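You operate a simulated robot arm through the tools that you are given. There is no shell and no other tool. Be economical: measure what you need, move in short steps, check, and stop when the job is done.

You run a simulated robot arm. Do the job below in one go: nothing can be reset, and whatever is moved stays where it is left.

## Task
Stack the tin labelled "talc" from the workbench top on top of the tin marked "polish". Then fetch the plastic plug from the workbench top and set it on the card there. Then open the paper drawer. Do these in the order given.

The check looks at the end state, three seconds after you hand in, the way a careful person would. Anything else that was tipped, shoved, dropped, spilled or broken makes it a failure.

## Robot
A 7-joint arm with a four-finger gripper on a trunk, on a base that drives. Base frame: it is fixed to the floor where the robot stands at the start and does not move with it; the origin is under the middle of the robot, x ahead of it, y to its left, z up; the surface under the hand at the start is at about z = 800. Lengths are in mm, angles in rad, forces in N, time in s.
Its first joint turns from -1.204 to 3.002 rad. Places, roughly: paper drawer [-6300, 4800, 300]. Payload 3.67 kg.
The TCP is the grasp point between the finger pads, 28 mm short of the fingertips. In the tool frame z runs along the fingers and y along their closing line. Largest opening 112 mm; the body of the gripper starts 73 mm behind the TCP.
Orientation is that of the tool frame in the base frame, as [roll, pitch, yaw] about the fixed x, y, z axes, in that order (R = Rz(yaw) Ry(pitch) Rx(roll)). With the fingers straight down and closing along the base's y, the tool's x points along the base's -x, its y along +y and its z along -z.

## Interface
- The arm moves only by the tool send_rows. Its argument "moves" is a list of rows, each a list of 3 entries, a list of its own where there are three numbers: the shift along the tool's x, y, z in mm, then the turn, a rotation vector about the tool's x, y, z in rad, then the finger opening in mm, from 0 to 112. In form: [[[tx, ty, tz], [wx, wy, wz], fingers], ...]. A call has 1 to 8 rows; each row shifts and turns the commanded pose from where the row before left it, along the tool's axes as they then stand. Rows are played at 5 a second. More than 50 mm and 0.15 rad between two rows, or a gripper value outside its range, and nothing of the call is played. Where a pose cannot be reached the arm comes as near as it can. A force on the tool above 40 N (or 10 N above the force at the start of the call, whichever is more), or a blocked arm, ends the call early, and 0.2 s more pass. Each finger halts on what it meets, pressing with about 42 N; the grip force reading is that of the motor and also rises with nothing between the fingers. The clock runs only during rows and for 0.2 s after the last one: add rows that do not move to give the fingers time. The reply holds the time, the measured pose of the TCP, the force on the tool along the base axes, the opening and the grip force, in the units named above and with some noise, with the torque about the TCP (base axes, N m) and any sound that the robot's microphone picked up, and new pictures: "views" is both (left out), scene, wrist or none.
- Cameras (640 x 400 px; columns grow to the right, rows downward): "scene" is now at [132.4, 1, 1319.2]; the picture's right is [-0.11, -0.99, -0.00], its down [-0.56, 0.06, -0.83] and it looks along [0.82, -0.09, -0.56] (base axes); focal length 291 px, centre (320, 200). "wrist" rides on the gripper at [60, -18, -104] in the tool frame; the picture's right is [0.29, 0.96, 0.00], its down [-0.80, 0.24, -0.55] and it looks along [-0.53, 0.16, 0.83] (tool axes); focal length 234 px, centre (320, 200). There is no depth. A picture from a camera that has moved, and an enlarged one, comes with that camera's place and axes in the base frame and with its lens. The place of the scene camera against the robot may be out by one fixed shift of up to 18 mm in any direction.
- lift_body(by): slides the trunk up (or, below 0, down) by that many mm; the arm and the scene camera ride with it, the base frame stays. It gives what a move gives, with no picture.
- drive_base(legs): drives the robot by 1 to 6 legs, each [ahead, turn to the left] in mm and rad, along the robot's own axes; the way and the turn of a leg run together, so that a leg with both is an arc; at most 1500 mm and 3.142 rad a leg. The arm and the cameras ride along, it lands a little off, and it stops where it bumps. It gives what a move gives, and a new picture of the scene camera.
- head_to(pan, tilt): turns the head with the scene camera to pan (to the left, within 1.501 rad either way) and tilt (down, from -0.506 to 1.204), counted from straight ahead of the robot. It gives what a move gives, and a new picture of the scene camera.
- enlarge(camera, box): a new picture of the part [left, top, right, bottom] of that camera's present view, enlarged. It takes no simulated time.
- sign_off(): hands the job in; it is judged then, once.

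Go step by step. Nothing tells you exact positions but the pictures and the camera data: compare them with the known pose of the tool, close in by small moves and look again before you grip or let go. The budget is 165 turns and 260 pictures, counting those below and the enlarged ones. Unless the task says otherwise, let go and move clear before handing in, and close with one line.

The tools are called after "Request:" by a JSON object that holds its "api" and its "payload". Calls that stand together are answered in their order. send_rows: Moves the arm, as the interface text tells. Its arguments: {"type":"object","properties":{"moves":{"type":"array","items":{"type":"array"}},"views":{"type":"string","enum":["both","scene","wrist","none"]}},"required":["moves"]} The other tools are called the same way: lift_body (by) slides the trunk up or down; drive_base (legs) drives the base; head_to (pan, tilt) turns the head that bears the scene camera; enlarge (camera, box) takes an enlarged picture of a part of a camera's view; sign_off () hands the job in.

At the start:

```text
time: 0.0
tool_pos: [626.2, -384.5, 1123.7]
orientation: [3.141, -0.001, -3.141]
force: [0.3, 0.8, -0.1]
ft_torque: [0.02, -0.02, 0.04]
width: 112.2
grip_force: 0.0
trunk travel left (down, up): [-450.0, 390.0]
robot x, y, heading: [2.5, -3.0, -0.001]
head pan, tilt: [-0.113, 0.595]
```

scene: 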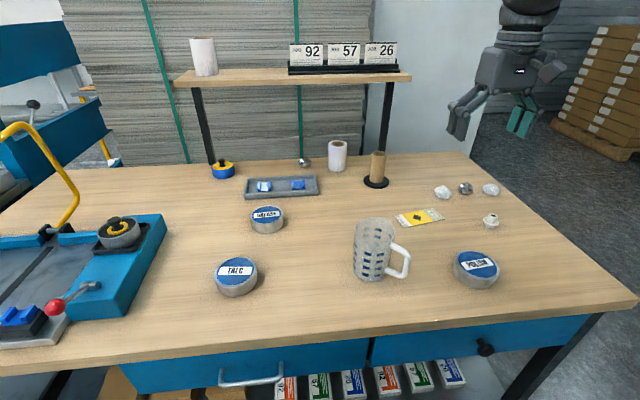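
wrist: 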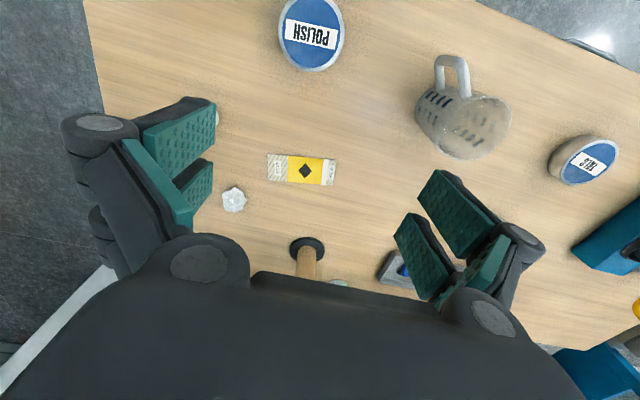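

I see the talc tin at roughly (595, 136) and the polish tin at roughly (546, -404), with a few small white objects near a yellow card. I'll enlarge those to tell them apart.

Request:
{"api": "enlarge", "payload": {"camera": "scene", "box": [340, 160, 520, 300]}}

Request:
{"api": "enlarge", "payload": {"camera": "scene", "box": [190, 140, 350, 310]}}

```text
2.86 times, centred on (430, 230) of scene
camera zoom: at [132.4, 1.0, 1319.2], right [-0.11, -0.99, 0.0], down [-0.56, 0.06, -0.83], along [0.82, -0.09, -0.56], focal length 832 px, centre (6, 114)
```

zoom: 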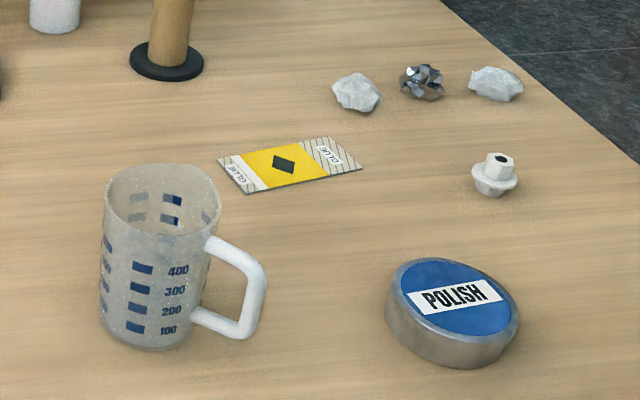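

```text
2.35 times, centred on (270, 225) of scene
camera zoom: at [132.4, 1.0, 1319.2], right [-0.11, -0.99, 0.0], down [-0.56, 0.06, -0.83], along [0.82, -0.09, -0.56], focal length 685 px, centre (438, 141)
```

zoom: 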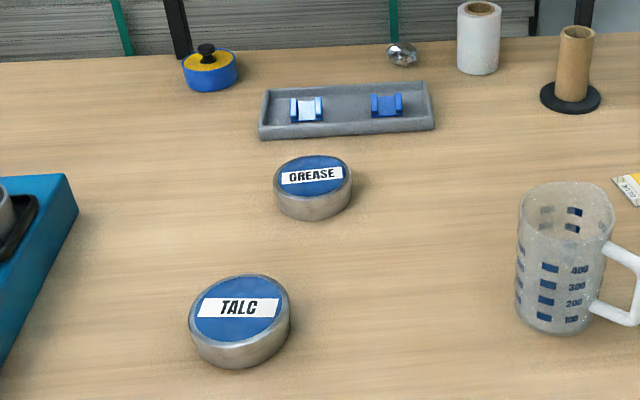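

The plug is the white flanged hex piece; the card is the yellow "glue" one. First I'll move the hand above the talc tin.

Request:
{"api": "send_rows", "payload": {"moves": [[[0, 48, 0], [0, 0, 0], 112], [[0, 48, 0], [0, 0, 0], 112], [[0, 48, 0], [0, 0, 0], 112], [[0, 48, 0], [0, 0, 0], 112], [[0, 48, 0], [0, 0, 0], 112], [[0, 48, 0], [0, 0, 0], 112], [[0, 48, 0], [0, 0, 0], 112], [[0, 48, 0], [0, 0, 0], 112]], "views": "none"}}

Request:
{"api": "send_rows", "payload": {"moves": [[[10, 48, 0], [0, 0, 0], 112], [[10, 48, 0], [0, 0, 0], 112], [[10, 40, 20], [0, 0, 0], 112], [[0, 0, 40], [0, 0, 0], 112], [[0, 0, 40], [0, 0, 0], 112], [[0, 0, 0], [0, 0, 0], 112]]}}

```text
time: 1.8
tool_pos: [654.8, -13.6, 1115.8]
orientation: [3.125, -0.014, 3.135]
force: [-1.9, 0.0, 1.1]
ft_torque: [0.1, -0.08, 0.01]
width: 111.9
grip_force: 0.0
out of reach, approached as far as the arm can: row 5, 6, 7
trunk travel left (down, up): [-450.0, 390.0]
robot x, y, heading: [-4.8, -1.9, -0.002]
head pan, tilt: [-0.113, 0.595]
```

```text
time: 3.2
tool_pos: [623.9, 133.6, 1025.7]
orientation: [3.126, 0.005, 3.14]
force: [0.3, 0.6, -0.2]
ft_torque: [0.04, 0.0, -0.02]
width: 111.9
grip_force: 0.1
trunk travel left (down, up): [-450.0, 390.0]
robot x, y, heading: [-2.0, -1.9, 0.001]
head pan, tilt: [-0.113, 0.595]
camera scene: at [123.1, 47.3, 1313.3], right [0.41, -0.91, 0.0], down [-0.56, -0.26, -0.79], along [0.72, 0.33, -0.61], focal length 291 px, centre (320, 200)
camera wrist: at [564.6, 113.6, 1127.8], right [-0.29, 0.96, 0.01], down [0.79, 0.23, 0.56], along [0.54, 0.17, -0.83], focal length 234 px, centre (320, 200)
```

scene: 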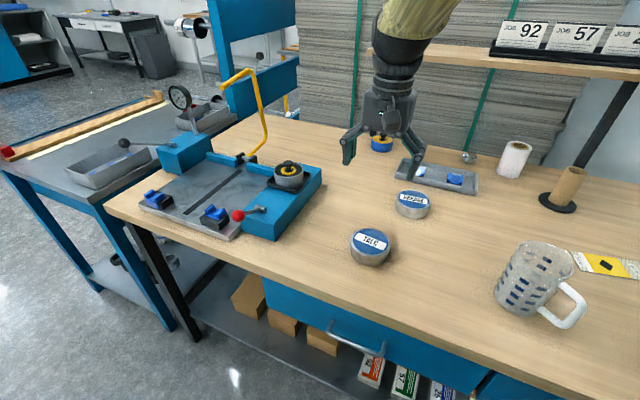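
wrist: 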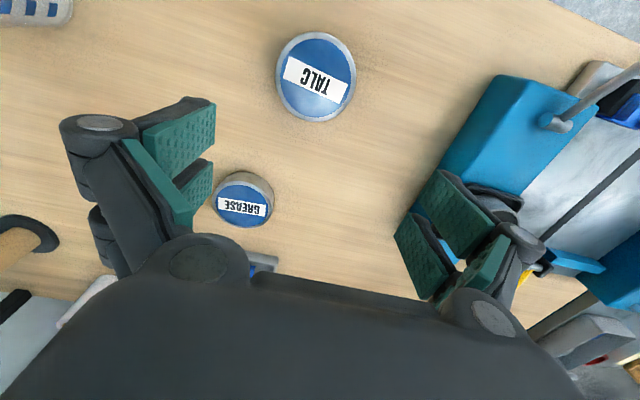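

The wrist view puts talc at about (596, 122), so the scene camera is out by roughly 14 mm in y. I'll centre over it and come down partway.

Request:
{"api": "send_rows", "payload": {"moves": [[[14, -6, 32], [0.015, 0, 0], 112], [[14, -6, 32], [0, 0, 0], 112], [[0, 0, 32], [0, 0, 0], 112], [[0, 0, 0], [0, 0, 0], 112]]}}

```text
time: 4.2
tool_pos: [599.5, 115.6, 934.0]
orientation: [3.131, 0.007, 3.135]
force: [0.8, -0.9, 0.0]
ft_torque: [-0.03, 0.02, 0.01]
width: 111.9
grip_force: 0.0
trunk travel left (down, up): [-450.0, 390.0]
robot x, y, heading: [1.2, 0.7, -0.006]
head pan, tilt: [-0.113, 0.595]
camera scene: at [129.1, 34.6, 1318.1], right [0.26, -0.96, 0.0], down [-0.55, -0.15, -0.82], along [0.79, 0.22, -0.57], focal length 291 px, centre (320, 200)
camera wrist: at [540.2, 97.0, 1036.2], right [-0.28, 0.96, 0.01], down [0.79, 0.23, 0.56], along [0.54, 0.17, -0.83], focal length 234 px, centre (320, 200)
```

scene: 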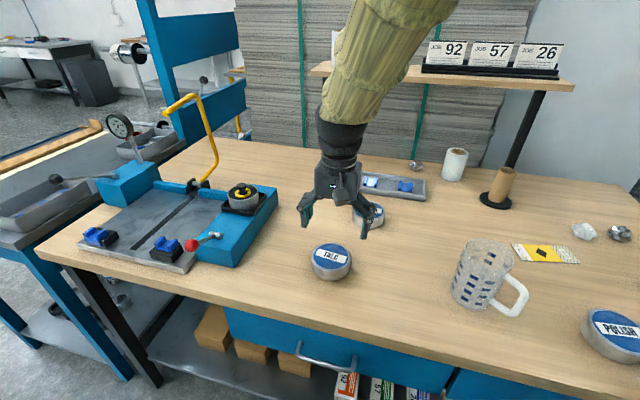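
wrist: 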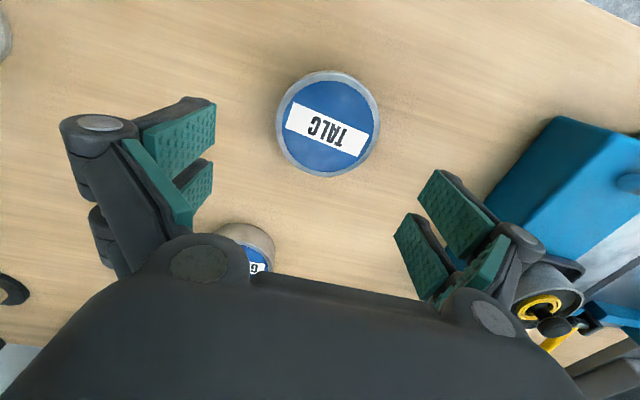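

Talc is confirmed at (596, 122), about 88 mm across. I'll descend around it in steps.

Request:
{"api": "send_rows", "payload": {"moves": [[[3.5, 7, 10], [0.01, 0.005, 0.006], 112], [[0, 0, 25], [0, 0, 0], 112], [[0, 0, 15], [0, 0, 0], 112], [[0, 0, 0], [0, 0, 0], 112]]}}

```text
time: 5.4
tool_pos: [602.7, 119.2, 902.8]
orientation: [3.101, 0.016, 3.115]
force: [0.4, 0.9, -0.7]
ft_torque: [0.03, 0.02, -0.01]
width: 112.3
grip_force: 0.0
trunk travel left (down, up): [-450.0, 390.0]
robot x, y, heading: [-0.7, -1.4, 0.003]
head pan, tilt: [-0.113, 0.595]
stopped in row 4: the arm was blocked; the commanded pose is now the measured one
camera scene: at [132.3, 0.8, 1319.2], right [-0.11, -0.99, 0.0], down [-0.56, 0.06, -0.83], along [0.82, -0.09, -0.56], focal length 291 px, centre (320, 200)
camera wrist: at [542.4, 98.1, 1004.3], right [-0.26, 0.96, 0.03], down [0.79, 0.2, 0.58], along [0.55, 0.18, -0.82], focal length 234 px, centre (320, 200)
```

scene: 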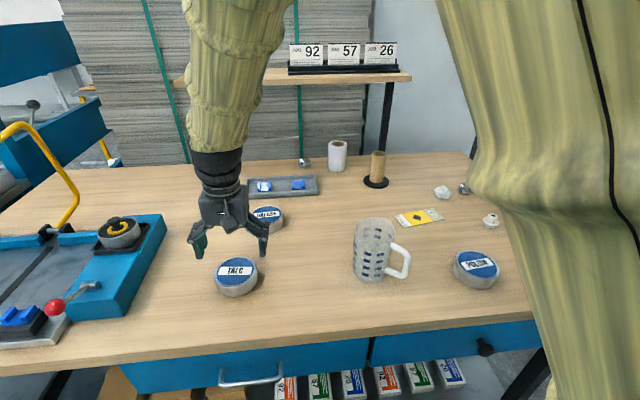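
wrist: 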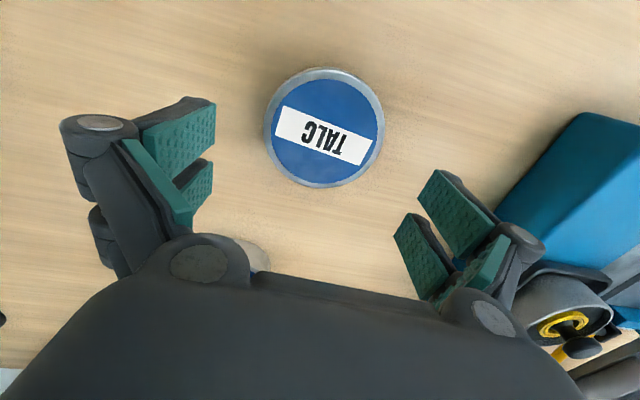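

The arm reported a block with no contact force, so it looks like an awkward elbow configuration rather than the tin. I'll level the tool and centre it at this height first.

Request:
{"api": "send_rows", "payload": {"moves": [[[3, 2, -10], [0.02, -0.008, -0.013], 112], [[3.5, 1.5, -10], [0.02, -0.008, -0.013], 112], [[0, 0, 0], [0, 0, 0], 112]], "views": "scene"}}

```text
time: 6.2
tool_pos: [598.9, 121.8, 924.4]
orientation: [3.132, 0.03, 3.137]
force: [-0.2, 0.1, 0.6]
ft_torque: [0.0, 0.03, 0.01]
width: 112.0
grip_force: 0.0
trunk travel left (down, up): [-450.0, 390.0]
robot x, y, heading: [-0.8, 0.9, -0.004]
head pan, tilt: [-0.113, 0.595]
camera scene: at [132.5, 1.2, 1319.2], right [-0.11, -0.99, 0.0], down [-0.56, 0.06, -0.83], along [0.82, -0.09, -0.56], focal length 291 px, centre (320, 200)
```

scene: 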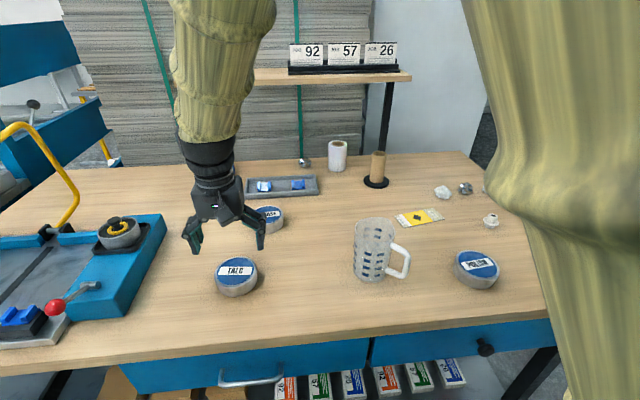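

Moving works here, but the elbow hangs low near the bench edge. I'll raise the trunk so the arm can reach down from above.

Request:
{"api": "lift_body", "payload": {"by": 150}}

Request:
{"api": "send_rows", "payload": {"moves": [[[1, 0, 40], [0.005, 0.015, 0], 112], [[1, 0, 40], [0.005, 0.015, 0], 112], [[0, 0, 40], [0, 0, 0], 112], [[0, 0, 30], [0, 0, 0], 112], [[0, 0, 0], [0, 0, 0], 112]]}}

```text
time: 8.0
tool_pos: [598.0, 123.2, 1075.1]
orientation: [3.129, 0.031, 3.138]
force: [1.0, 0.1, 0.1]
ft_torque: [-0.01, 0.01, -0.02]
width: 112.1
grip_force: 0.1
trunk travel left (down, up): [-600.0, 240.0]
robot x, y, heading: [-3.2, -1.9, -0.003]
head pan, tilt: [-0.113, 0.595]
```

```text
time: 9.3
tool_pos: [620.4, 106.4, 964.1]
orientation: [3.042, 0.012, 3.075]
force: [1.0, -0.4, -0.5]
ft_torque: [0.02, 0.0, -0.01]
width: 111.9
grip_force: 0.0
trunk travel left (down, up): [-600.0, 240.0]
robot x, y, heading: [2.3, 0.7, 0.002]
head pan, tilt: [-0.113, 0.595]
stopped in row 5: the arm was blocked; the commanded pose is now the measured one
camera scene: at [133.0, 0.4, 1469.1], right [-0.11, -0.99, 0.0], down [-0.56, 0.06, -0.83], along [0.82, -0.09, -0.56], focal length 291 px, centre (320, 200)
camera wrist: at [558.3, 82.1, 1063.8], right [-0.23, 0.97, 0.09], down [0.8, 0.13, 0.58], along [0.55, 0.21, -0.81], focal length 234 px, centre (320, 200)
```

scene: 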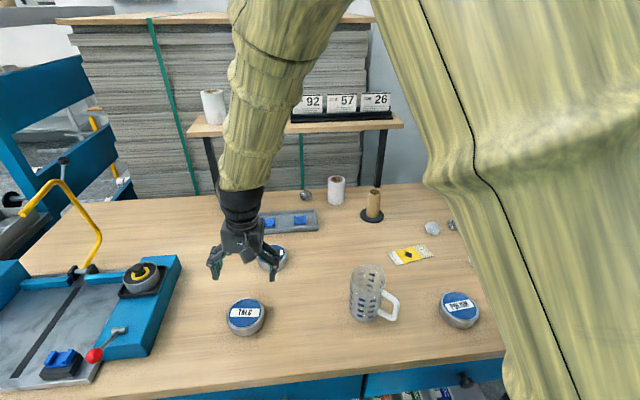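
wrist: 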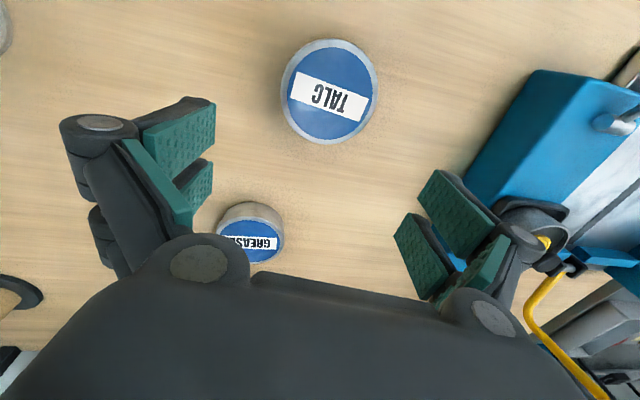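

Raising the trunk wasn't enough: with the body facing ahead the arm can't get down on this side. The start pose, with the hand to the right of the body, was comfortable, so I'll lift the hand, shift it right, and turn the base left toward the tin.

Request:
{"api": "send_rows", "payload": {"moves": [[[0, 0, -45], [0.03, 0, -0.02], 112], [[0, 0, -45], [0.03, 0, -0.02], 112], [[0, 0, -45], [0.03, 0.01, -0.02], 112], [[0, -45, -15], [0, 0, 0], 112], [[0, -45, 0], [0, 0, 0], 112], [[0, -45, 0], [0, 0, 0], 112], [[0, -45, 0], [0, 0, 0], 112], [[0, -45, 0], [0, 0, 0], 112]], "views": "none"}}

Request:
{"api": "send_rows", "payload": {"moves": [[[0, -45, 0], [0, 0, 0], 112], [[0, -45, 0], [0, 0, 0], 112], [[0, -45, 0], [0, 0, 0], 112], [[0, -45, 0], [0, 0, 0], 112], [[0, -45, 0], [0, 0, 0], 112], [[0, 0, 0], [0, 0, 0], 112]], "views": "scene"}}

```text
time: 11.2
tool_pos: [617.1, -127.4, 1110.3]
orientation: [3.138, 0.004, -3.141]
force: [-0.6, -1.4, 0.4]
ft_torque: [0.03, 0.0, 0.0]
width: 112.0
grip_force: 0.0
trunk travel left (down, up): [-600.0, 240.0]
robot x, y, heading: [-2.1, -1.6, 0.003]
head pan, tilt: [-0.113, 0.595]
```

```text
time: 12.6
tool_pos: [614.8, -352.4, 1110.3]
orientation: [3.14, 0.004, -3.141]
force: [-0.3, 1.1, -0.3]
ft_torque: [-0.02, 0.0, -0.01]
width: 111.9
grip_force: 0.0
trunk travel left (down, up): [-600.0, 240.0]
robot x, y, heading: [-2.4, -0.3, -0.005]
head pan, tilt: [-0.113, 0.595]
camera scene: at [132.1, 2.3, 1469.2], right [-0.11, -0.99, 0.0], down [-0.56, 0.06, -0.83], along [0.82, -0.09, -0.56], focal length 291 px, centre (320, 200)
```

scene: 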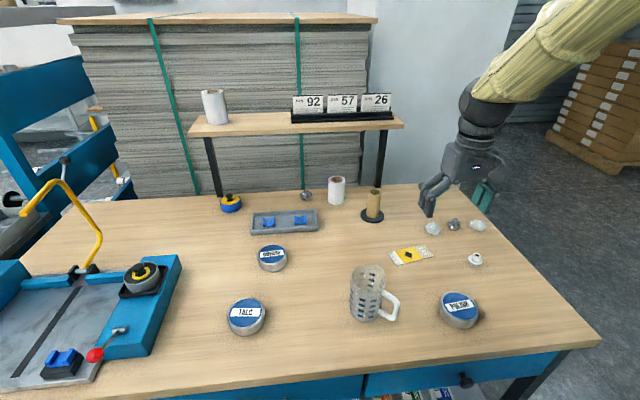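

The right side moves freely, so I'll turn the base left by 0.7 rad, which brings the hand near the talc tin.

Request:
{"api": "drive_base", "payload": {"legs": [[0, 0.7]]}}

```text
time: 14.8
tool_pos: [698.3, 122.5, 1110.5]
orientation: [3.141, 0.005, -2.449]
force: [-0.3, 1.1, -0.5]
ft_torque: [-0.04, -0.04, 0.02]
width: 112.0
grip_force: 0.0
trunk travel left (down, up): [-600.0, 240.0]
robot x, y, heading: [0.1, 0.6, 0.695]
head pan, tilt: [-0.113, 0.595]
camera scene: at [107.1, 92.1, 1469.2], right [0.55, -0.84, 0.0], down [-0.47, -0.31, -0.83], along [0.69, 0.46, -0.56], focal length 291 px, centre (320, 200)
```

scene: 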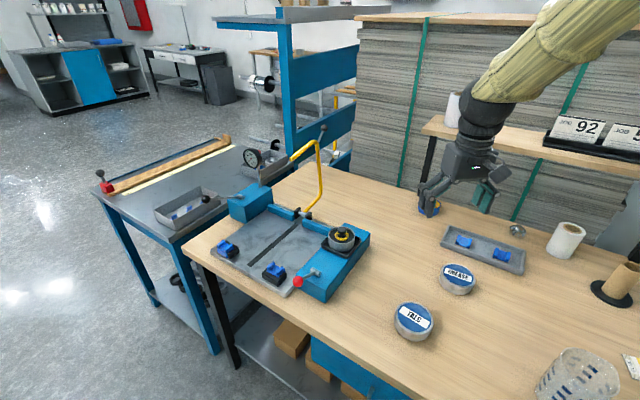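

I'll move over the talc tin at about z = 930.

Request:
{"api": "send_rows", "payload": {"moves": [[[20, 16, 0], [0, 0, 0], 112], [[20, 16, 0], [0, 0, 0], 112], [[20, 16, 20], [0, 0, 0], 112], [[18.5, 17, 40], [0, 0, 0], 112], [[0, 0, 40], [0, 0, 0], 112], [[0, 0, 40], [0, 0, 0], 112], [[0, 0, 40], [0, 0, 0], 112], [[0, 0, 0], [0, 0, 0], 112]]}}

```text
time: 16.6
tool_pos: [596.3, 122.5, 931.7]
orientation: [3.139, 0.008, -2.449]
force: [-1.3, 0.4, 0.3]
ft_torque: [0.02, -0.02, 0.0]
width: 112.0
grip_force: 0.0
trunk travel left (down, up): [-600.0, 240.0]
robot x, y, heading: [-0.6, -6.0, 0.698]
head pan, tilt: [-0.113, 0.595]
camera scene: at [105.5, 91.6, 1469.4], right [0.55, -0.84, 0.0], down [-0.47, -0.31, -0.83], along [0.69, 0.46, -0.56], focal length 291 px, centre (320, 200)
camera wrist: at [562.8, 68.5, 1033.3], right [-0.83, 0.55, 0.0], down [0.46, 0.69, 0.56], along [0.31, 0.47, -0.83], focal length 234 px, centre (320, 200)
```

scene: 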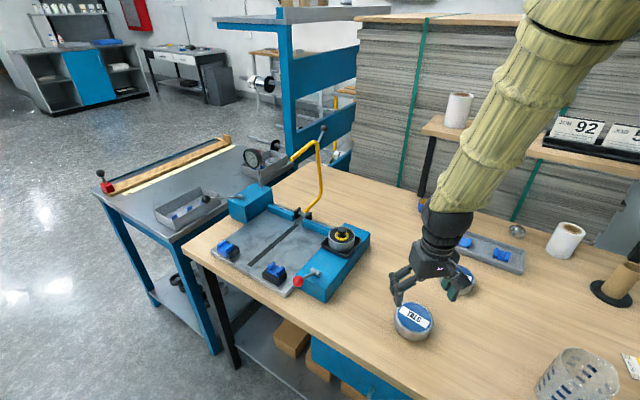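
wrist: 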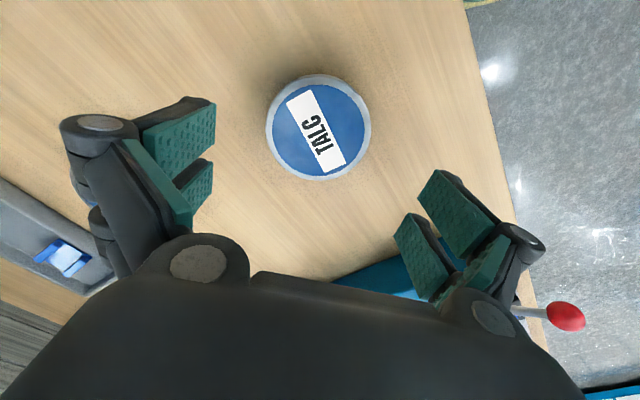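

The target checks out at about (596, 120). Descending.

Request:
{"api": "send_rows", "payload": {"moves": [[[1.3, -1.5, 25], [0, 0, 0], 112], [[0, 0, 25], [0, 0, 0], 112], [[0, 0, 0], [0, 0, 0], 112]]}}

```text
time: 17.4
tool_pos: [596.9, 119.8, 881.6]
orientation: [3.141, 0.004, -2.449]
force: [-0.1, -0.2, 0.1]
ft_torque: [0.0, -0.02, -0.02]
width: 112.0
grip_force: 0.0
trunk travel left (down, up): [-600.0, 240.0]
robot x, y, heading: [-0.1, 5.5, 0.697]
head pan, tilt: [-0.113, 0.595]
camera scene: at [106.4, 91.5, 1469.3], right [0.55, -0.84, 0.0], down [-0.47, -0.31, -0.83], along [0.69, 0.46, -0.56], focal length 291 px, centre (320, 200)
camera wrist: at [563.6, 67.0, 983.7], right [-0.83, 0.55, 0.0], down [0.46, 0.69, 0.56], along [0.31, 0.47, -0.83], focal length 234 px, centre (320, 200)
```

scene: 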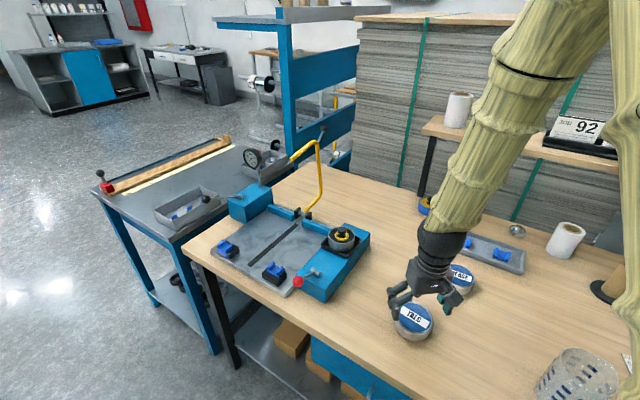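
wrist: 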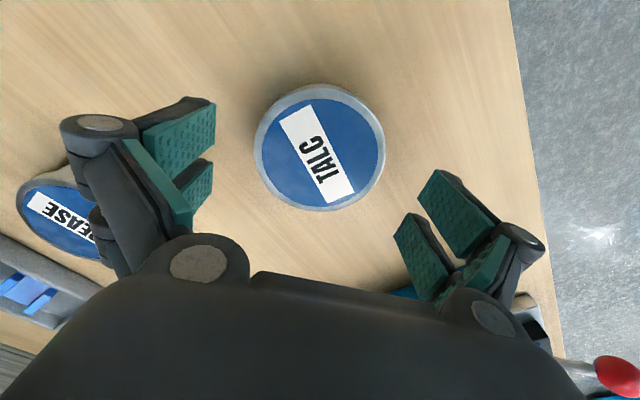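

The tin is centred between the fingers, so I'll descend to grip height and check.

Request:
{"api": "send_rows", "payload": {"moves": [[[1, -1, 20], [0, 0, 0], 112], [[0, 0, 20], [0, 0, 0], 112], [[0, 0, 7], [0, 0, 0], 112], [[0, 0, 0], [0, 0, 0], 112]], "views": "wrist"}}

```text
time: 18.4
tool_pos: [596.8, 120.2, 833.4]
orientation: [3.137, 0.005, -2.449]
force: [0.5, -0.1, -0.4]
ft_torque: [-0.01, -0.04, 0.02]
width: 112.1
grip_force: 0.1
trunk travel left (down, up): [-600.0, 240.0]
robot x, y, heading: [-1.8, 1.6, 0.689]
head pan, tilt: [-0.113, 0.595]
camera wrist: at [563.1, 66.2, 935.2], right [-0.83, 0.55, 0.0], down [0.46, 0.69, 0.56], along [0.31, 0.47, -0.83], focal length 234 px, centre (320, 200)
```

wrist: 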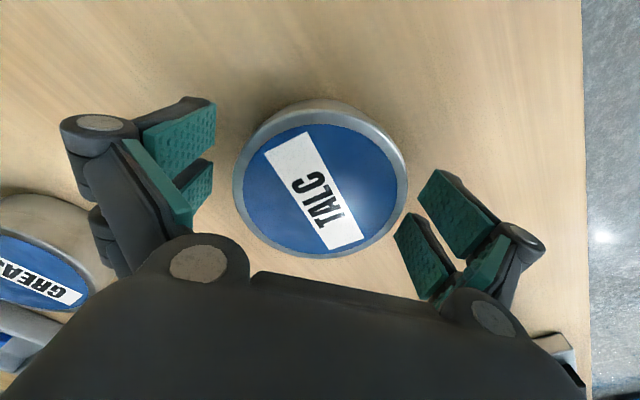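

The fingers straddle the tin evenly. I'll close on it.

Request:
{"api": "send_rows", "payload": {"moves": [[[3, 0, 0], [0, 0, 0], 112], [[0, 0, 0], [0, 0, 100], 95], [[0, 0, 0], [0, 0, 0], 84]], "views": "none"}}

```text
refused: 100 is not a number from -6.98132 to 6.98132
```

Request:
{"api": "send_rows", "payload": {"moves": [[[3, 0, 0], [0, 0, 0], 112], [[0, 0, 0], [0, 0, 0], 95], [[0, 0, 0], [0, 0, 0], 80], [[0, 0, 0], [0, 0, 0], 80]], "views": "wrist"}}

```text
time: 19.4
tool_pos: [594.9, 117.7, 833.5]
orientation: [3.141, 0.005, -2.449]
force: [0.0, 0.1, 4.8]
ft_torque: [-0.05, 0.07, 0.01]
width: 91.1
grip_force: 42.1
trunk travel left (down, up): [-600.0, 240.0]
robot x, y, heading: [-2.8, 1.5, 0.693]
head pan, tilt: [-0.113, 0.595]
camera wrist: at [561.3, 64.6, 936.5], right [-0.83, 0.55, 0.0], down [0.46, 0.69, 0.56], along [0.31, 0.47, -0.83], focal length 234 px, centre (320, 200)
```

wrist: 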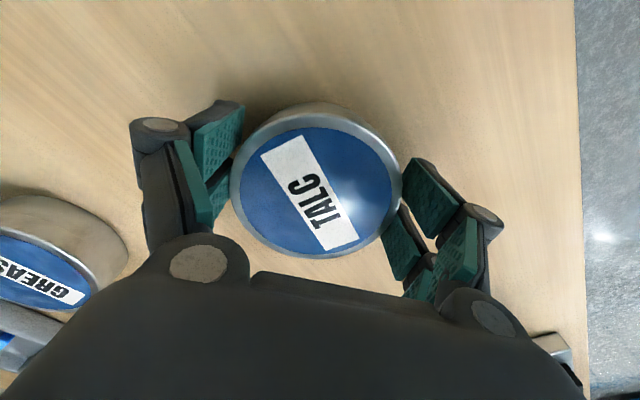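

The tin is gripped at 91 mm. I'll lift it well up, then turn the base back right.

Request:
{"api": "send_rows", "payload": {"moves": [[[0, 0, -15], [0, 0, 0], 80], [[0, 0, -30], [0, 0, 0], 80], [[0, 0, -40], [0, 0, 0], 80], [[0, 0, -45], [0, 0, 0], 80], [[0, 0, -45], [0, 0, 0], 80], [[0, 0, -45], [0, 0, 0], 80], [[0, 0, -30], [0, 0, 0], 80], [[0, 0, 0], [0, 0, 0], 80]], "views": "both"}}

```text
time: 21.2
tool_pos: [596.2, 119.7, 1079.9]
orientation: [3.139, 0.003, -2.449]
force: [0.7, -0.3, -2.3]
ft_torque: [-0.02, 0.03, 0.03]
width: 91.0
grip_force: 41.7
trunk travel left (down, up): [-600.0, 240.0]
robot x, y, heading: [0.2, 2.4, 0.692]
head pan, tilt: [-0.113, 0.595]
camera scene: at [107.7, 92.2, 1469.1], right [0.55, -0.84, 0.0], down [-0.47, -0.31, -0.83], along [0.69, 0.46, -0.56], focal length 291 px, centre (320, 200)
camera wrist: at [562.5, 66.6, 1184.1], right [-0.83, 0.55, 0.0], down [0.46, 0.69, 0.56], along [0.31, 0.47, -0.83], focal length 234 px, centre (320, 200)
```

scene: 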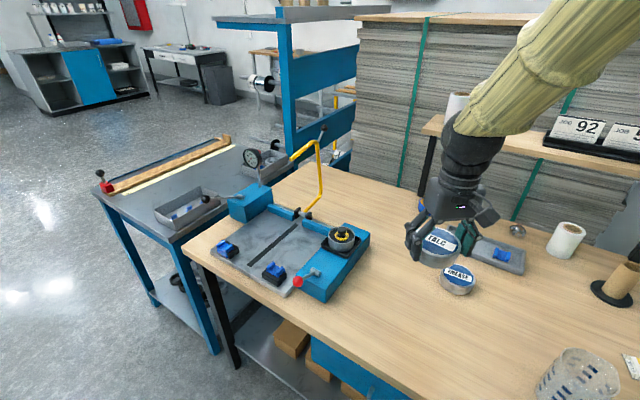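
wrist: 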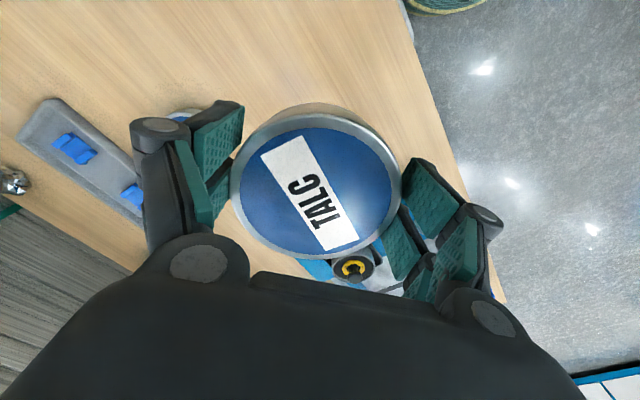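

Next I'll turn the base back right by 0.7.

Request:
{"api": "drive_base", "payload": {"legs": [[0, -0.75]]}}

Request:
{"api": "enlarge", "payload": {"camera": "wrist", "box": [0, 0, 640, 400]}}

```text
time: 23.6
tool_pos: [518.2, -316.6, 1080.7]
orientation: [3.138, 0.004, 3.088]
force: [-0.4, 0.1, -2.3]
ft_torque: [0.03, -0.04, -0.01]
width: 91.0
grip_force: 41.8
trunk travel left (down, up): [-600.0, 240.0]
robot x, y, heading: [-0.6, 1.4, -0.052]
head pan, tilt: [-0.113, 0.595]
camera scene: at [131.5, -6.6, 1469.2], right [-0.17, -0.99, 0.0], down [-0.55, 0.09, -0.83], along [0.82, -0.14, -0.56], focal length 291 px, centre (320, 200)
```

scene: 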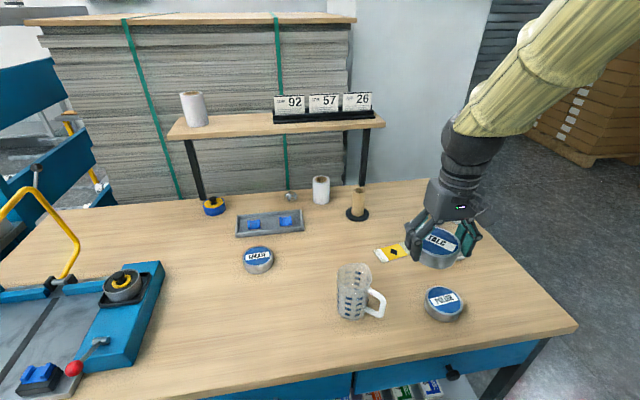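

```text
1.00 times, centred on (320, 200) of wrist (not enlarged: the box is as wide or as high as the picture)
camera zoom: at [457.9, -333.3, 1184.1], right [-0.24, 0.97, 0.0], down [0.81, 0.19, 0.56], along [0.54, 0.13, -0.83], focal length 234 px, centre (320, 200)
```

zoom: 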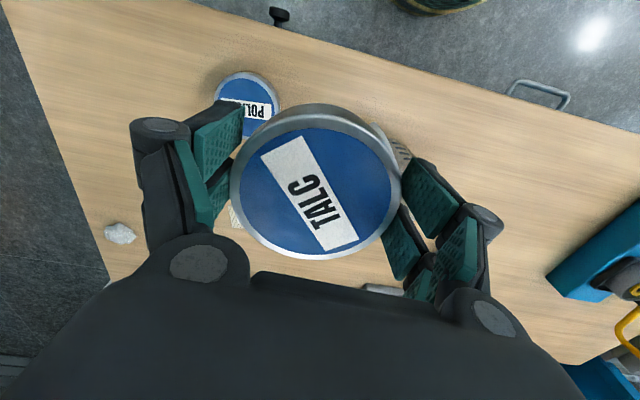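

The polish tin appears at about (554, -416). I'll shift beyond it so that it shows unobstructed above the held tin, to get a precise fix.

Request:
{"api": "send_rows", "payload": {"moves": [[[-32, -32, 0], [0, 0, 0], 80], [[-32, -32, 0], [0, 0, 0], 80], [[-31, -31, 0], [0, 0, 0], 80], [[0, 0, 0], [0, 0, 0], 80]], "views": "wrist"}}

```text
time: 24.6
tool_pos: [610.0, -419.2, 1082.9]
orientation: [3.14, 0.006, 3.088]
force: [-1.1, 1.1, -1.4]
ft_torque: [-0.05, 0.02, -0.01]
width: 91.1
grip_force: 42.2
trunk travel left (down, up): [-600.0, 240.0]
robot x, y, heading: [-1.5, -1.9, -0.053]
head pan, tilt: [-0.113, 0.595]
camera wrist: at [549.7, -434.6, 1186.7], right [-0.24, 0.97, 0.0], down [0.81, 0.2, 0.56], along [0.54, 0.13, -0.83], focal length 234 px, centre (320, 200)
```

wrist: 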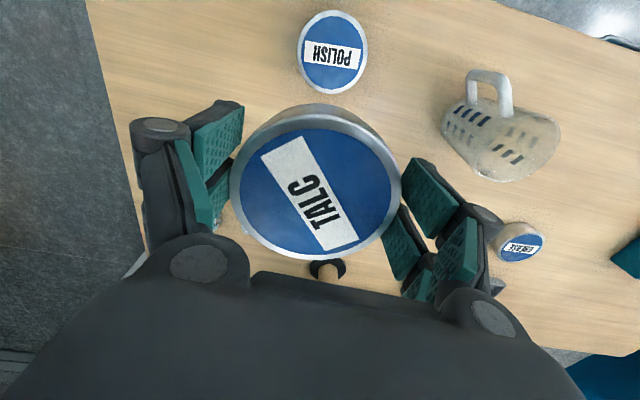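

Polish is at (553.5, -417.5). I'll move over it and come down to about 30 mm of clearance.

Request:
{"api": "send_rows", "payload": {"moves": [[[28, -1, 0], [0, 0, 0], 80], [[28.5, 0, 0], [0, 0, 0], 80], [[0, 0, 40], [0, 0, 0], 80], [[0, 0, 40], [0, 0, 0], 80], [[0, 0, 40], [0, 0, 0], 80], [[0, 0, 35], [0, 0, 0], 80], [[0, 0, 20], [0, 0, 0], 80], [[0, 0, 0], [0, 0, 0], 80]]}}

```text
time: 26.4
tool_pos: [552.6, -416.3, 908.1]
orientation: [3.139, 0.006, 3.087]
force: [-0.5, -0.1, -1.2]
ft_torque: [0.01, -0.01, 0.0]
width: 91.3
grip_force: 42.4
trunk travel left (down, up): [-600.0, 240.0]
robot x, y, heading: [-4.4, -2.6, -0.047]
head pan, tilt: [-0.113, 0.595]
camera scene: at [131.1, -6.2, 1469.3], right [-0.17, -0.99, 0.0], down [-0.55, 0.09, -0.83], along [0.82, -0.14, -0.56], focal length 291 px, centre (320, 200)
camera wrist: at [493.2, -432.8, 1009.6], right [-0.24, 0.97, 0.0], down [0.81, 0.19, 0.56], along [0.54, 0.13, -0.83], focal length 234 px, centre (320, 200)
```

scene: 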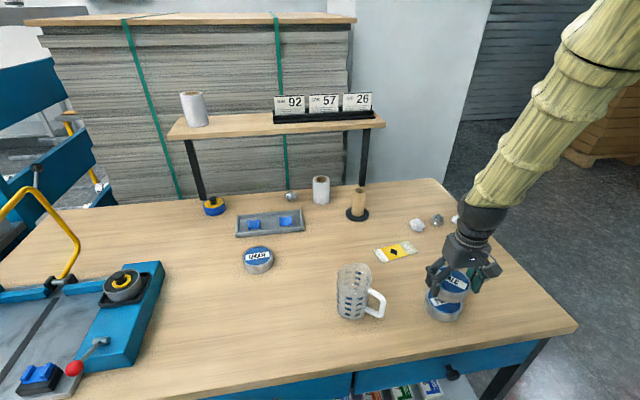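
wrist: 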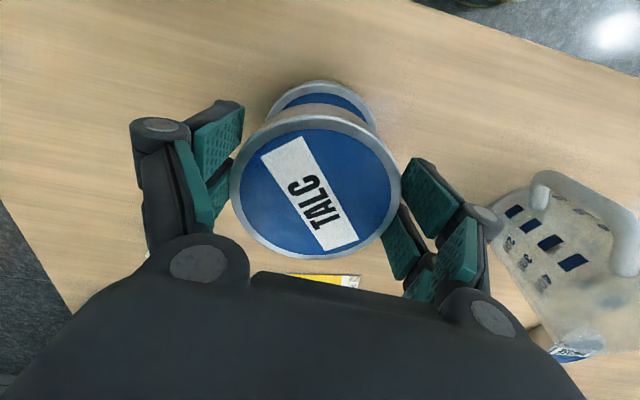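

The tins look nearly aligned. I'll enlarge to measure the offset properly before setting the talc down.

Request:
{"api": "enlarge", "payload": {"camera": "wrist", "box": [210, 65, 430, 275]}}

Request:
{"api": "enlarge", "payload": {"camera": "scene", "box": [400, 220, 520, 340]}}

```text
1.90 times, centred on (320, 170) of wrist
camera zoom: at [493.2, -432.8, 1009.6], right [-0.24, 0.97, 0.0], down [0.81, 0.19, 0.56], along [0.54, 0.13, -0.83], focal length 446 px, centre (320, 257)
```

zoom: 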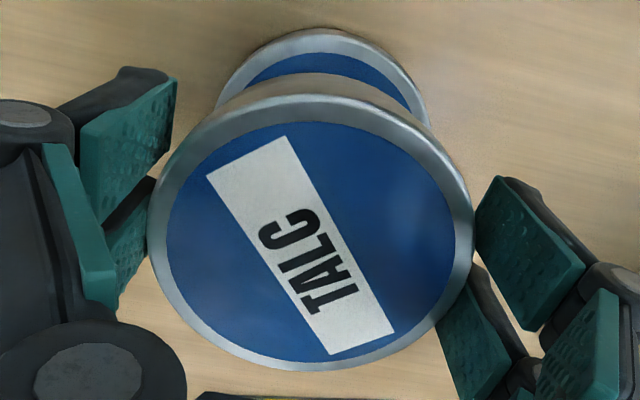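

```text
3.33 times, centred on (460, 280) of scene
camera zoom: at [131.1, -6.2, 1469.3], right [-0.17, -0.99, 0.0], down [-0.55, 0.09, -0.83], along [0.82, -0.14, -0.56], focal length 971 px, centre (-147, -67)
```

zoom: 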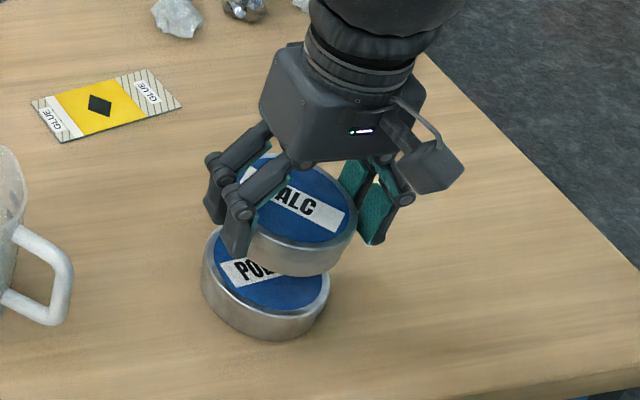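

Talc and polish are aligned within about 2 mm. I'll lower to just above the expected contact near z = 866, then go in fine steps.

Request:
{"api": "send_rows", "payload": {"moves": [[[1.5, 0, 15], [0, 0, 0], 80], [[0, 0, 15], [0, 0, 0], 80], [[0, 0, 5], [0, 0, 0], 80], [[0, 0, 0], [0, 0, 0], 80]], "views": "scene"}}

Request:
{"api": "enlarge", "payload": {"camera": "scene", "box": [400, 240, 500, 340]}}

```text
time: 27.4
tool_pos: [553.0, -414.1, 870.7]
orientation: [3.139, 0.007, 3.087]
force: [-0.2, -0.2, -1.3]
ft_torque: [0.01, -0.01, 0.0]
width: 91.0
grip_force: 41.8
trunk travel left (down, up): [-600.0, 240.0]
robot x, y, heading: [-0.7, 3.9, -0.054]
head pan, tilt: [-0.113, 0.595]
camera scene: at [131.8, -6.5, 1469.2], right [-0.17, -0.99, 0.0], down [-0.55, 0.09, -0.83], along [0.82, -0.14, -0.56], focal length 291 px, centre (320, 200)
```

scene: 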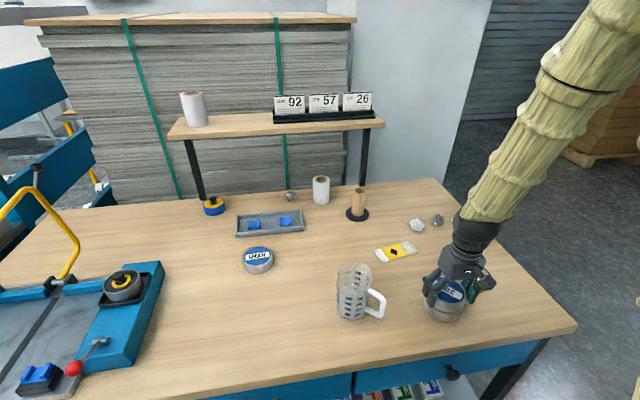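

```text
4.00 times, centred on (450, 290) of scene
camera zoom: at [131.8, -6.5, 1469.2], right [-0.17, -0.99, 0.0], down [-0.55, 0.09, -0.83], along [0.82, -0.14, -0.56], focal length 1165 px, centre (-200, -160)
```

zoom: 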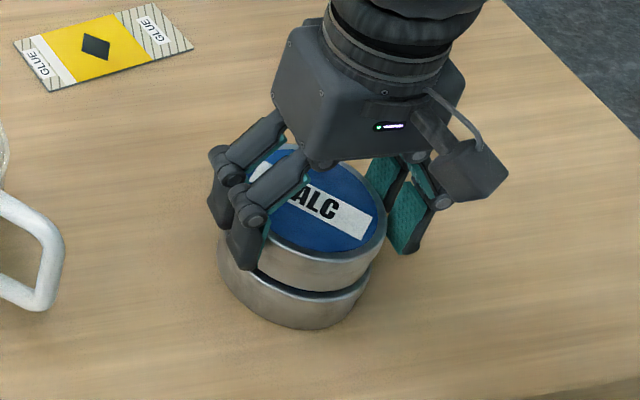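

Request:
{"api": "enlarge", "payload": {"camera": "scene", "box": [424, 285, 474, 325]}}

Request:
{"api": "enlarge", "payload": {"camera": "wrist", "box": [210, 65, 430, 275]}}

```text
10.00 times, centred on (449, 305) of scene
camera zoom: at [131.8, -6.5, 1469.2], right [-0.17, -0.99, 0.0], down [-0.55, 0.09, -0.83], along [0.82, -0.14, -0.56], focal length 2912 px, centre (-970, -850)
```

zoom: 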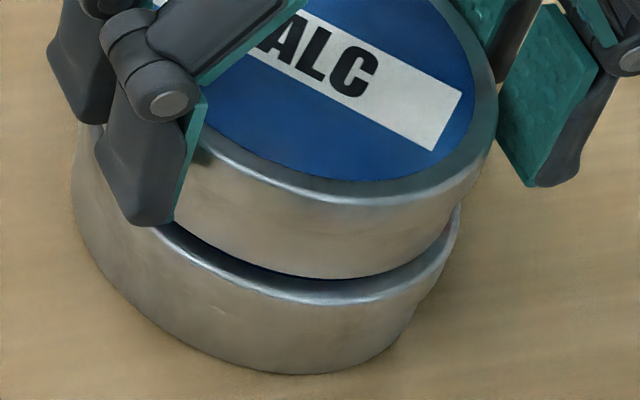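

```text
1.90 times, centred on (320, 170) of wrist
camera zoom: at [491.5, -430.7, 974.1], right [-0.24, 0.97, 0.0], down [0.81, 0.19, 0.56], along [0.54, 0.13, -0.83], focal length 446 px, centre (320, 257)
```

zoom: 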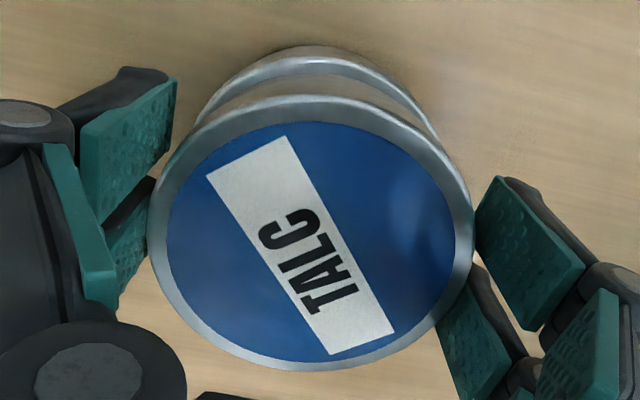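

Side silhouettes line up and the gap is a few mm. I'll lower in small steps and watch the force.

Request:
{"api": "send_rows", "payload": {"moves": [[[0.5, 0, 3], [0, 0, 0], 80], [[0, 0, 2], [0, 0, 0], 80], [[0, 0, 0], [0, 0, 0], 80]], "views": "none"}}

Request:
{"api": "send_rows", "payload": {"moves": [[[0, 0, 1.5], [0, 0, 0], 80], [[0, 0, 0], [0, 0, 0], 80]], "views": "none"}}

Request:
{"api": "enlarge", "payload": {"camera": "scene", "box": [424, 285, 474, 325]}}

```text
time: 28.2
tool_pos: [550.4, -414.1, 866.1]
orientation: [3.14, 0.007, 3.087]
force: [0.4, -1.2, 16.8]
ft_torque: [0.01, 0.09, -0.01]
width: 91.0
grip_force: 41.5
trunk travel left (down, up): [-600.0, 240.0]
robot x, y, heading: [-1.8, 0.1, -0.052]
head pan, tilt: [-0.113, 0.595]
```

```text
time: 28.8
tool_pos: [549.4, -414.2, 865.5]
orientation: [3.14, 0.006, 3.086]
force: [0.7, -4.6, 28.7]
ft_torque: [-0.18, -0.32, 0.01]
width: 91.1
grip_force: 41.9
trunk travel left (down, up): [-600.0, 240.0]
robot x, y, heading: [-0.7, -0.8, -0.054]
head pan, tilt: [-0.113, 0.595]
```

```text
10.00 times, centred on (449, 305) of scene
camera zoom: at [129.9, -5.4, 1469.5], right [-0.17, -0.99, 0.0], down [-0.55, 0.09, -0.83], along [0.82, -0.14, -0.56], focal length 2912 px, centre (-970, -850)
```

zoom: 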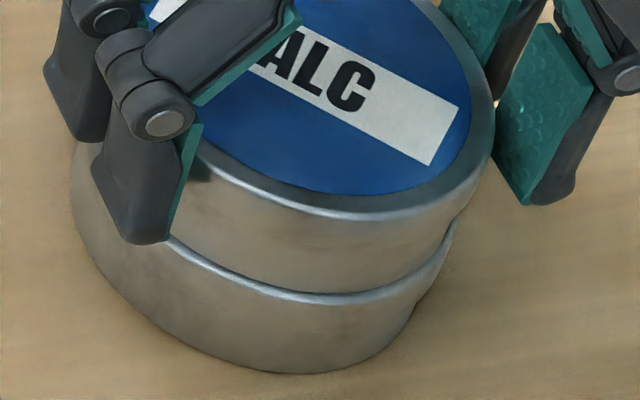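

Contact is made and the tins look concentric. I'll relieve the pressure and open.

Request:
{"api": "send_rows", "payload": {"moves": [[[0, 0, -2], [0, 0, 0], 80], [[0, 0, 0], [0, 0, 0], 94], [[0, 0, 0], [0, 0, 0], 102], [[0, 0, 0], [0, 0, 0], 112], [[0, 0, 0], [0, 0, 0], 112]], "views": "wrist"}}

```text
time: 30.0
tool_pos: [549.8, -416.0, 865.2]
orientation: [3.138, 0.006, 3.086]
force: [0.6, -0.4, -0.2]
ft_torque: [0.01, 0.0, 0.0]
width: 112.1
grip_force: 0.1
trunk travel left (down, up): [-600.0, 240.0]
robot x, y, heading: [0.4, 1.5, -0.053]
head pan, tilt: [-0.113, 0.595]
camera wrist: at [489.9, -430.9, 968.9], right [-0.24, 0.97, 0.0], down [0.81, 0.19, 0.56], along [0.54, 0.13, -0.83], focal length 234 px, centre (320, 200)
```

wrist: 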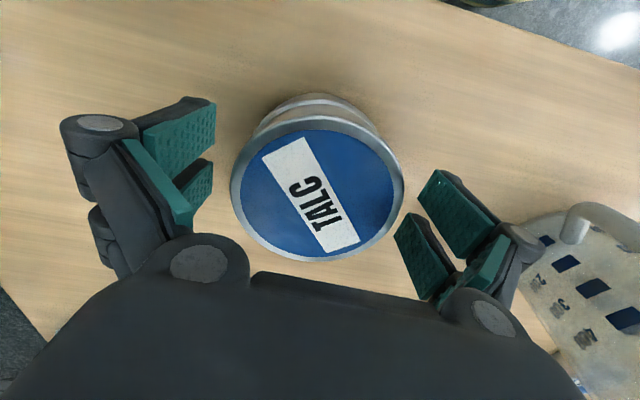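

Released cleanly. I'll lift straight up and then move toward the plug at about (712, -555).

Request:
{"api": "send_rows", "payload": {"moves": [[[0, 0, -20], [0, 0, 0], 112], [[0, 0, -40], [0, 0, 0], 112], [[0, 0, -45], [0, 0, 0], 112], [[0, 0, -25], [0, 0, 0], 112], [[-32, -30, 0], [0, 0, 0], 112], [[-32, -30, 0], [0, 0, 0], 112], [[-32, -30, 0], [0, 0, 0], 112], [[0, 0, 0], [0, 0, 0], 112]]}}

```text
time: 31.8
tool_pos: [639.1, -510.5, 996.1]
orientation: [3.138, 0.004, 3.088]
force: [0.2, 0.6, 0.2]
ft_torque: [-0.03, -0.03, 0.02]
width: 112.1
grip_force: 0.1
trunk travel left (down, up): [-600.0, 240.0]
robot x, y, heading: [-2.6, -0.2, -0.058]
head pan, tilt: [-0.113, 0.595]
camera scene: at [130.4, -4.9, 1469.4], right [-0.17, -0.99, 0.0], down [-0.55, 0.09, -0.83], along [0.82, -0.14, -0.56], focal length 291 px, centre (320, 200)
camera wrist: at [578.9, -525.9, 1099.2], right [-0.24, 0.97, 0.0], down [0.81, 0.2, 0.56], along [0.54, 0.13, -0.83], focal length 234 px, centre (320, 200)
```

scene: 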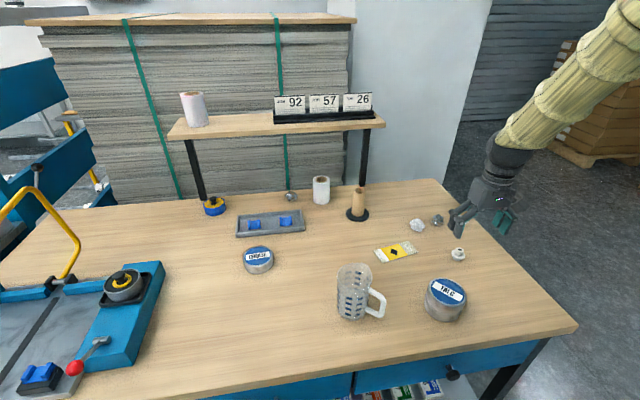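
wrist: 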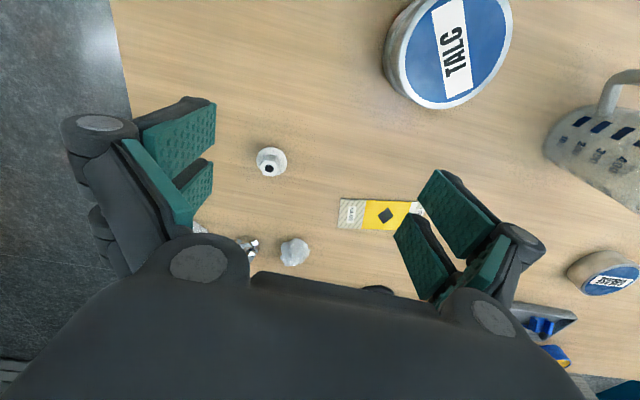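

The plug is at about (723, -559) and the card's centre at about (776, -371). I'll move over the plug and come closer.

Request:
{"api": "send_rows", "payload": {"moves": [[[-43, -22, 10], [0, 0, 0], 112], [[-43, -22, 20], [0, 0, 0], 112], [[0, 0, 35], [0, 0, 0], 112], [[0, 0, 0], [0, 0, 0], 112]]}}

Request:
{"api": "enlarge", "payload": {"camera": "wrist", "box": [240, 80, 400, 200]}}

Request:
{"api": "enlarge", "payload": {"camera": "scene", "box": [430, 230, 490, 280]}}

```text
refused: row 2 steps farther than a row can; nothing moved
```

```text
3.33 times, centred on (320, 140) of wrist
camera zoom: at [578.9, -525.9, 1099.2], right [-0.24, 0.97, 0.0], down [0.81, 0.2, 0.56], along [0.54, 0.13, -0.83], focal length 781 px, centre (320, 400)
```

zoom: 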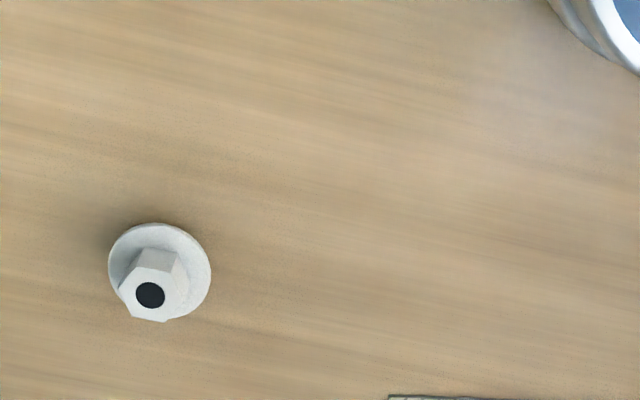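

```text
8.00 times, centred on (460, 255) of scene
camera zoom: at [130.4, -4.9, 1469.4], right [-0.17, -0.99, 0.0], down [-0.55, 0.09, -0.83], along [0.82, -0.14, -0.56], focal length 2330 px, centre (-800, -240)
```

zoom: 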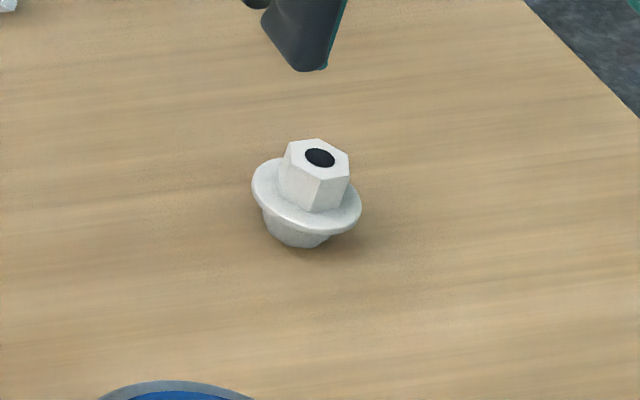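

Row too long; I'll split it. The plug is upright: a collar below, a flange, and a hex on top that I can grip on its flats.

Request:
{"api": "send_rows", "payload": {"moves": [[[-29, -15, 10], [0, 0, 0], 112], [[-29, -15, 10], [0, 0, 0], 112], [[-28, -14, 20], [0, 0, 0], 112], [[0, 0, 25], [0, 0, 0], 112], [[0, 0, 0], [0, 0, 0], 112]], "views": "wrist"}}

Request:
{"api": "enlarge", "payload": {"camera": "wrist", "box": [260, 80, 380, 180]}}

```text
time: 33.0
tool_pos: [723.4, -559.1, 928.8]
orientation: [3.139, 0.006, 3.087]
force: [-0.4, -0.6, 0.7]
ft_torque: [0.0, -0.02, 0.0]
width: 112.1
grip_force: 0.0
trunk travel left (down, up): [-600.0, 240.0]
robot x, y, heading: [-1.6, -2.8, -0.052]
head pan, tilt: [-0.113, 0.595]
camera wrist: at [663.1, -575.0, 1030.8], right [-0.24, 0.97, 0.0], down [0.81, 0.19, 0.56], along [0.54, 0.13, -0.83], focal length 234 px, centre (320, 200)
```

wrist: 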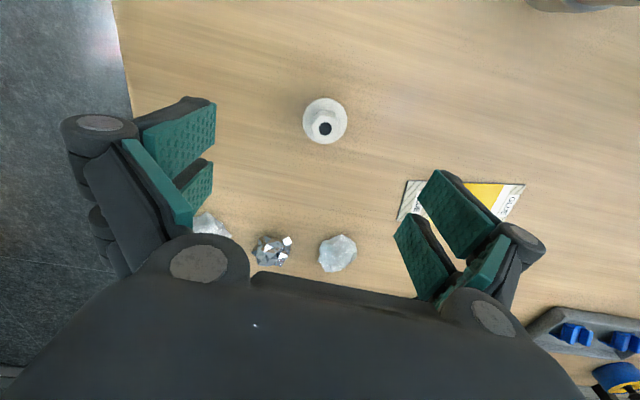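

```text
4.00 times, centred on (320, 130) of wrist
camera zoom: at [663.1, -575.0, 1030.8], right [-0.24, 0.97, 0.0], down [0.81, 0.19, 0.56], along [0.54, 0.13, -0.83], focal length 937 px, centre (320, 480)
```

zoom: 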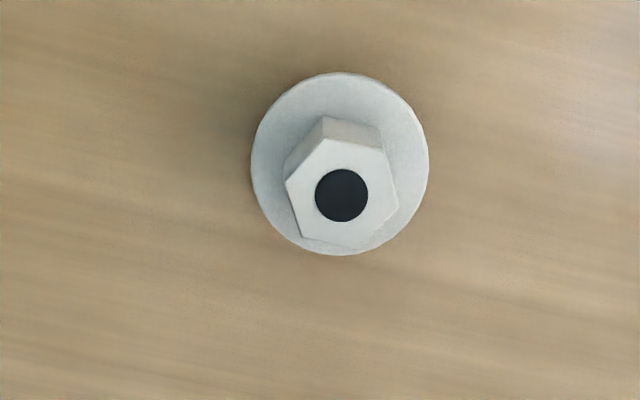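

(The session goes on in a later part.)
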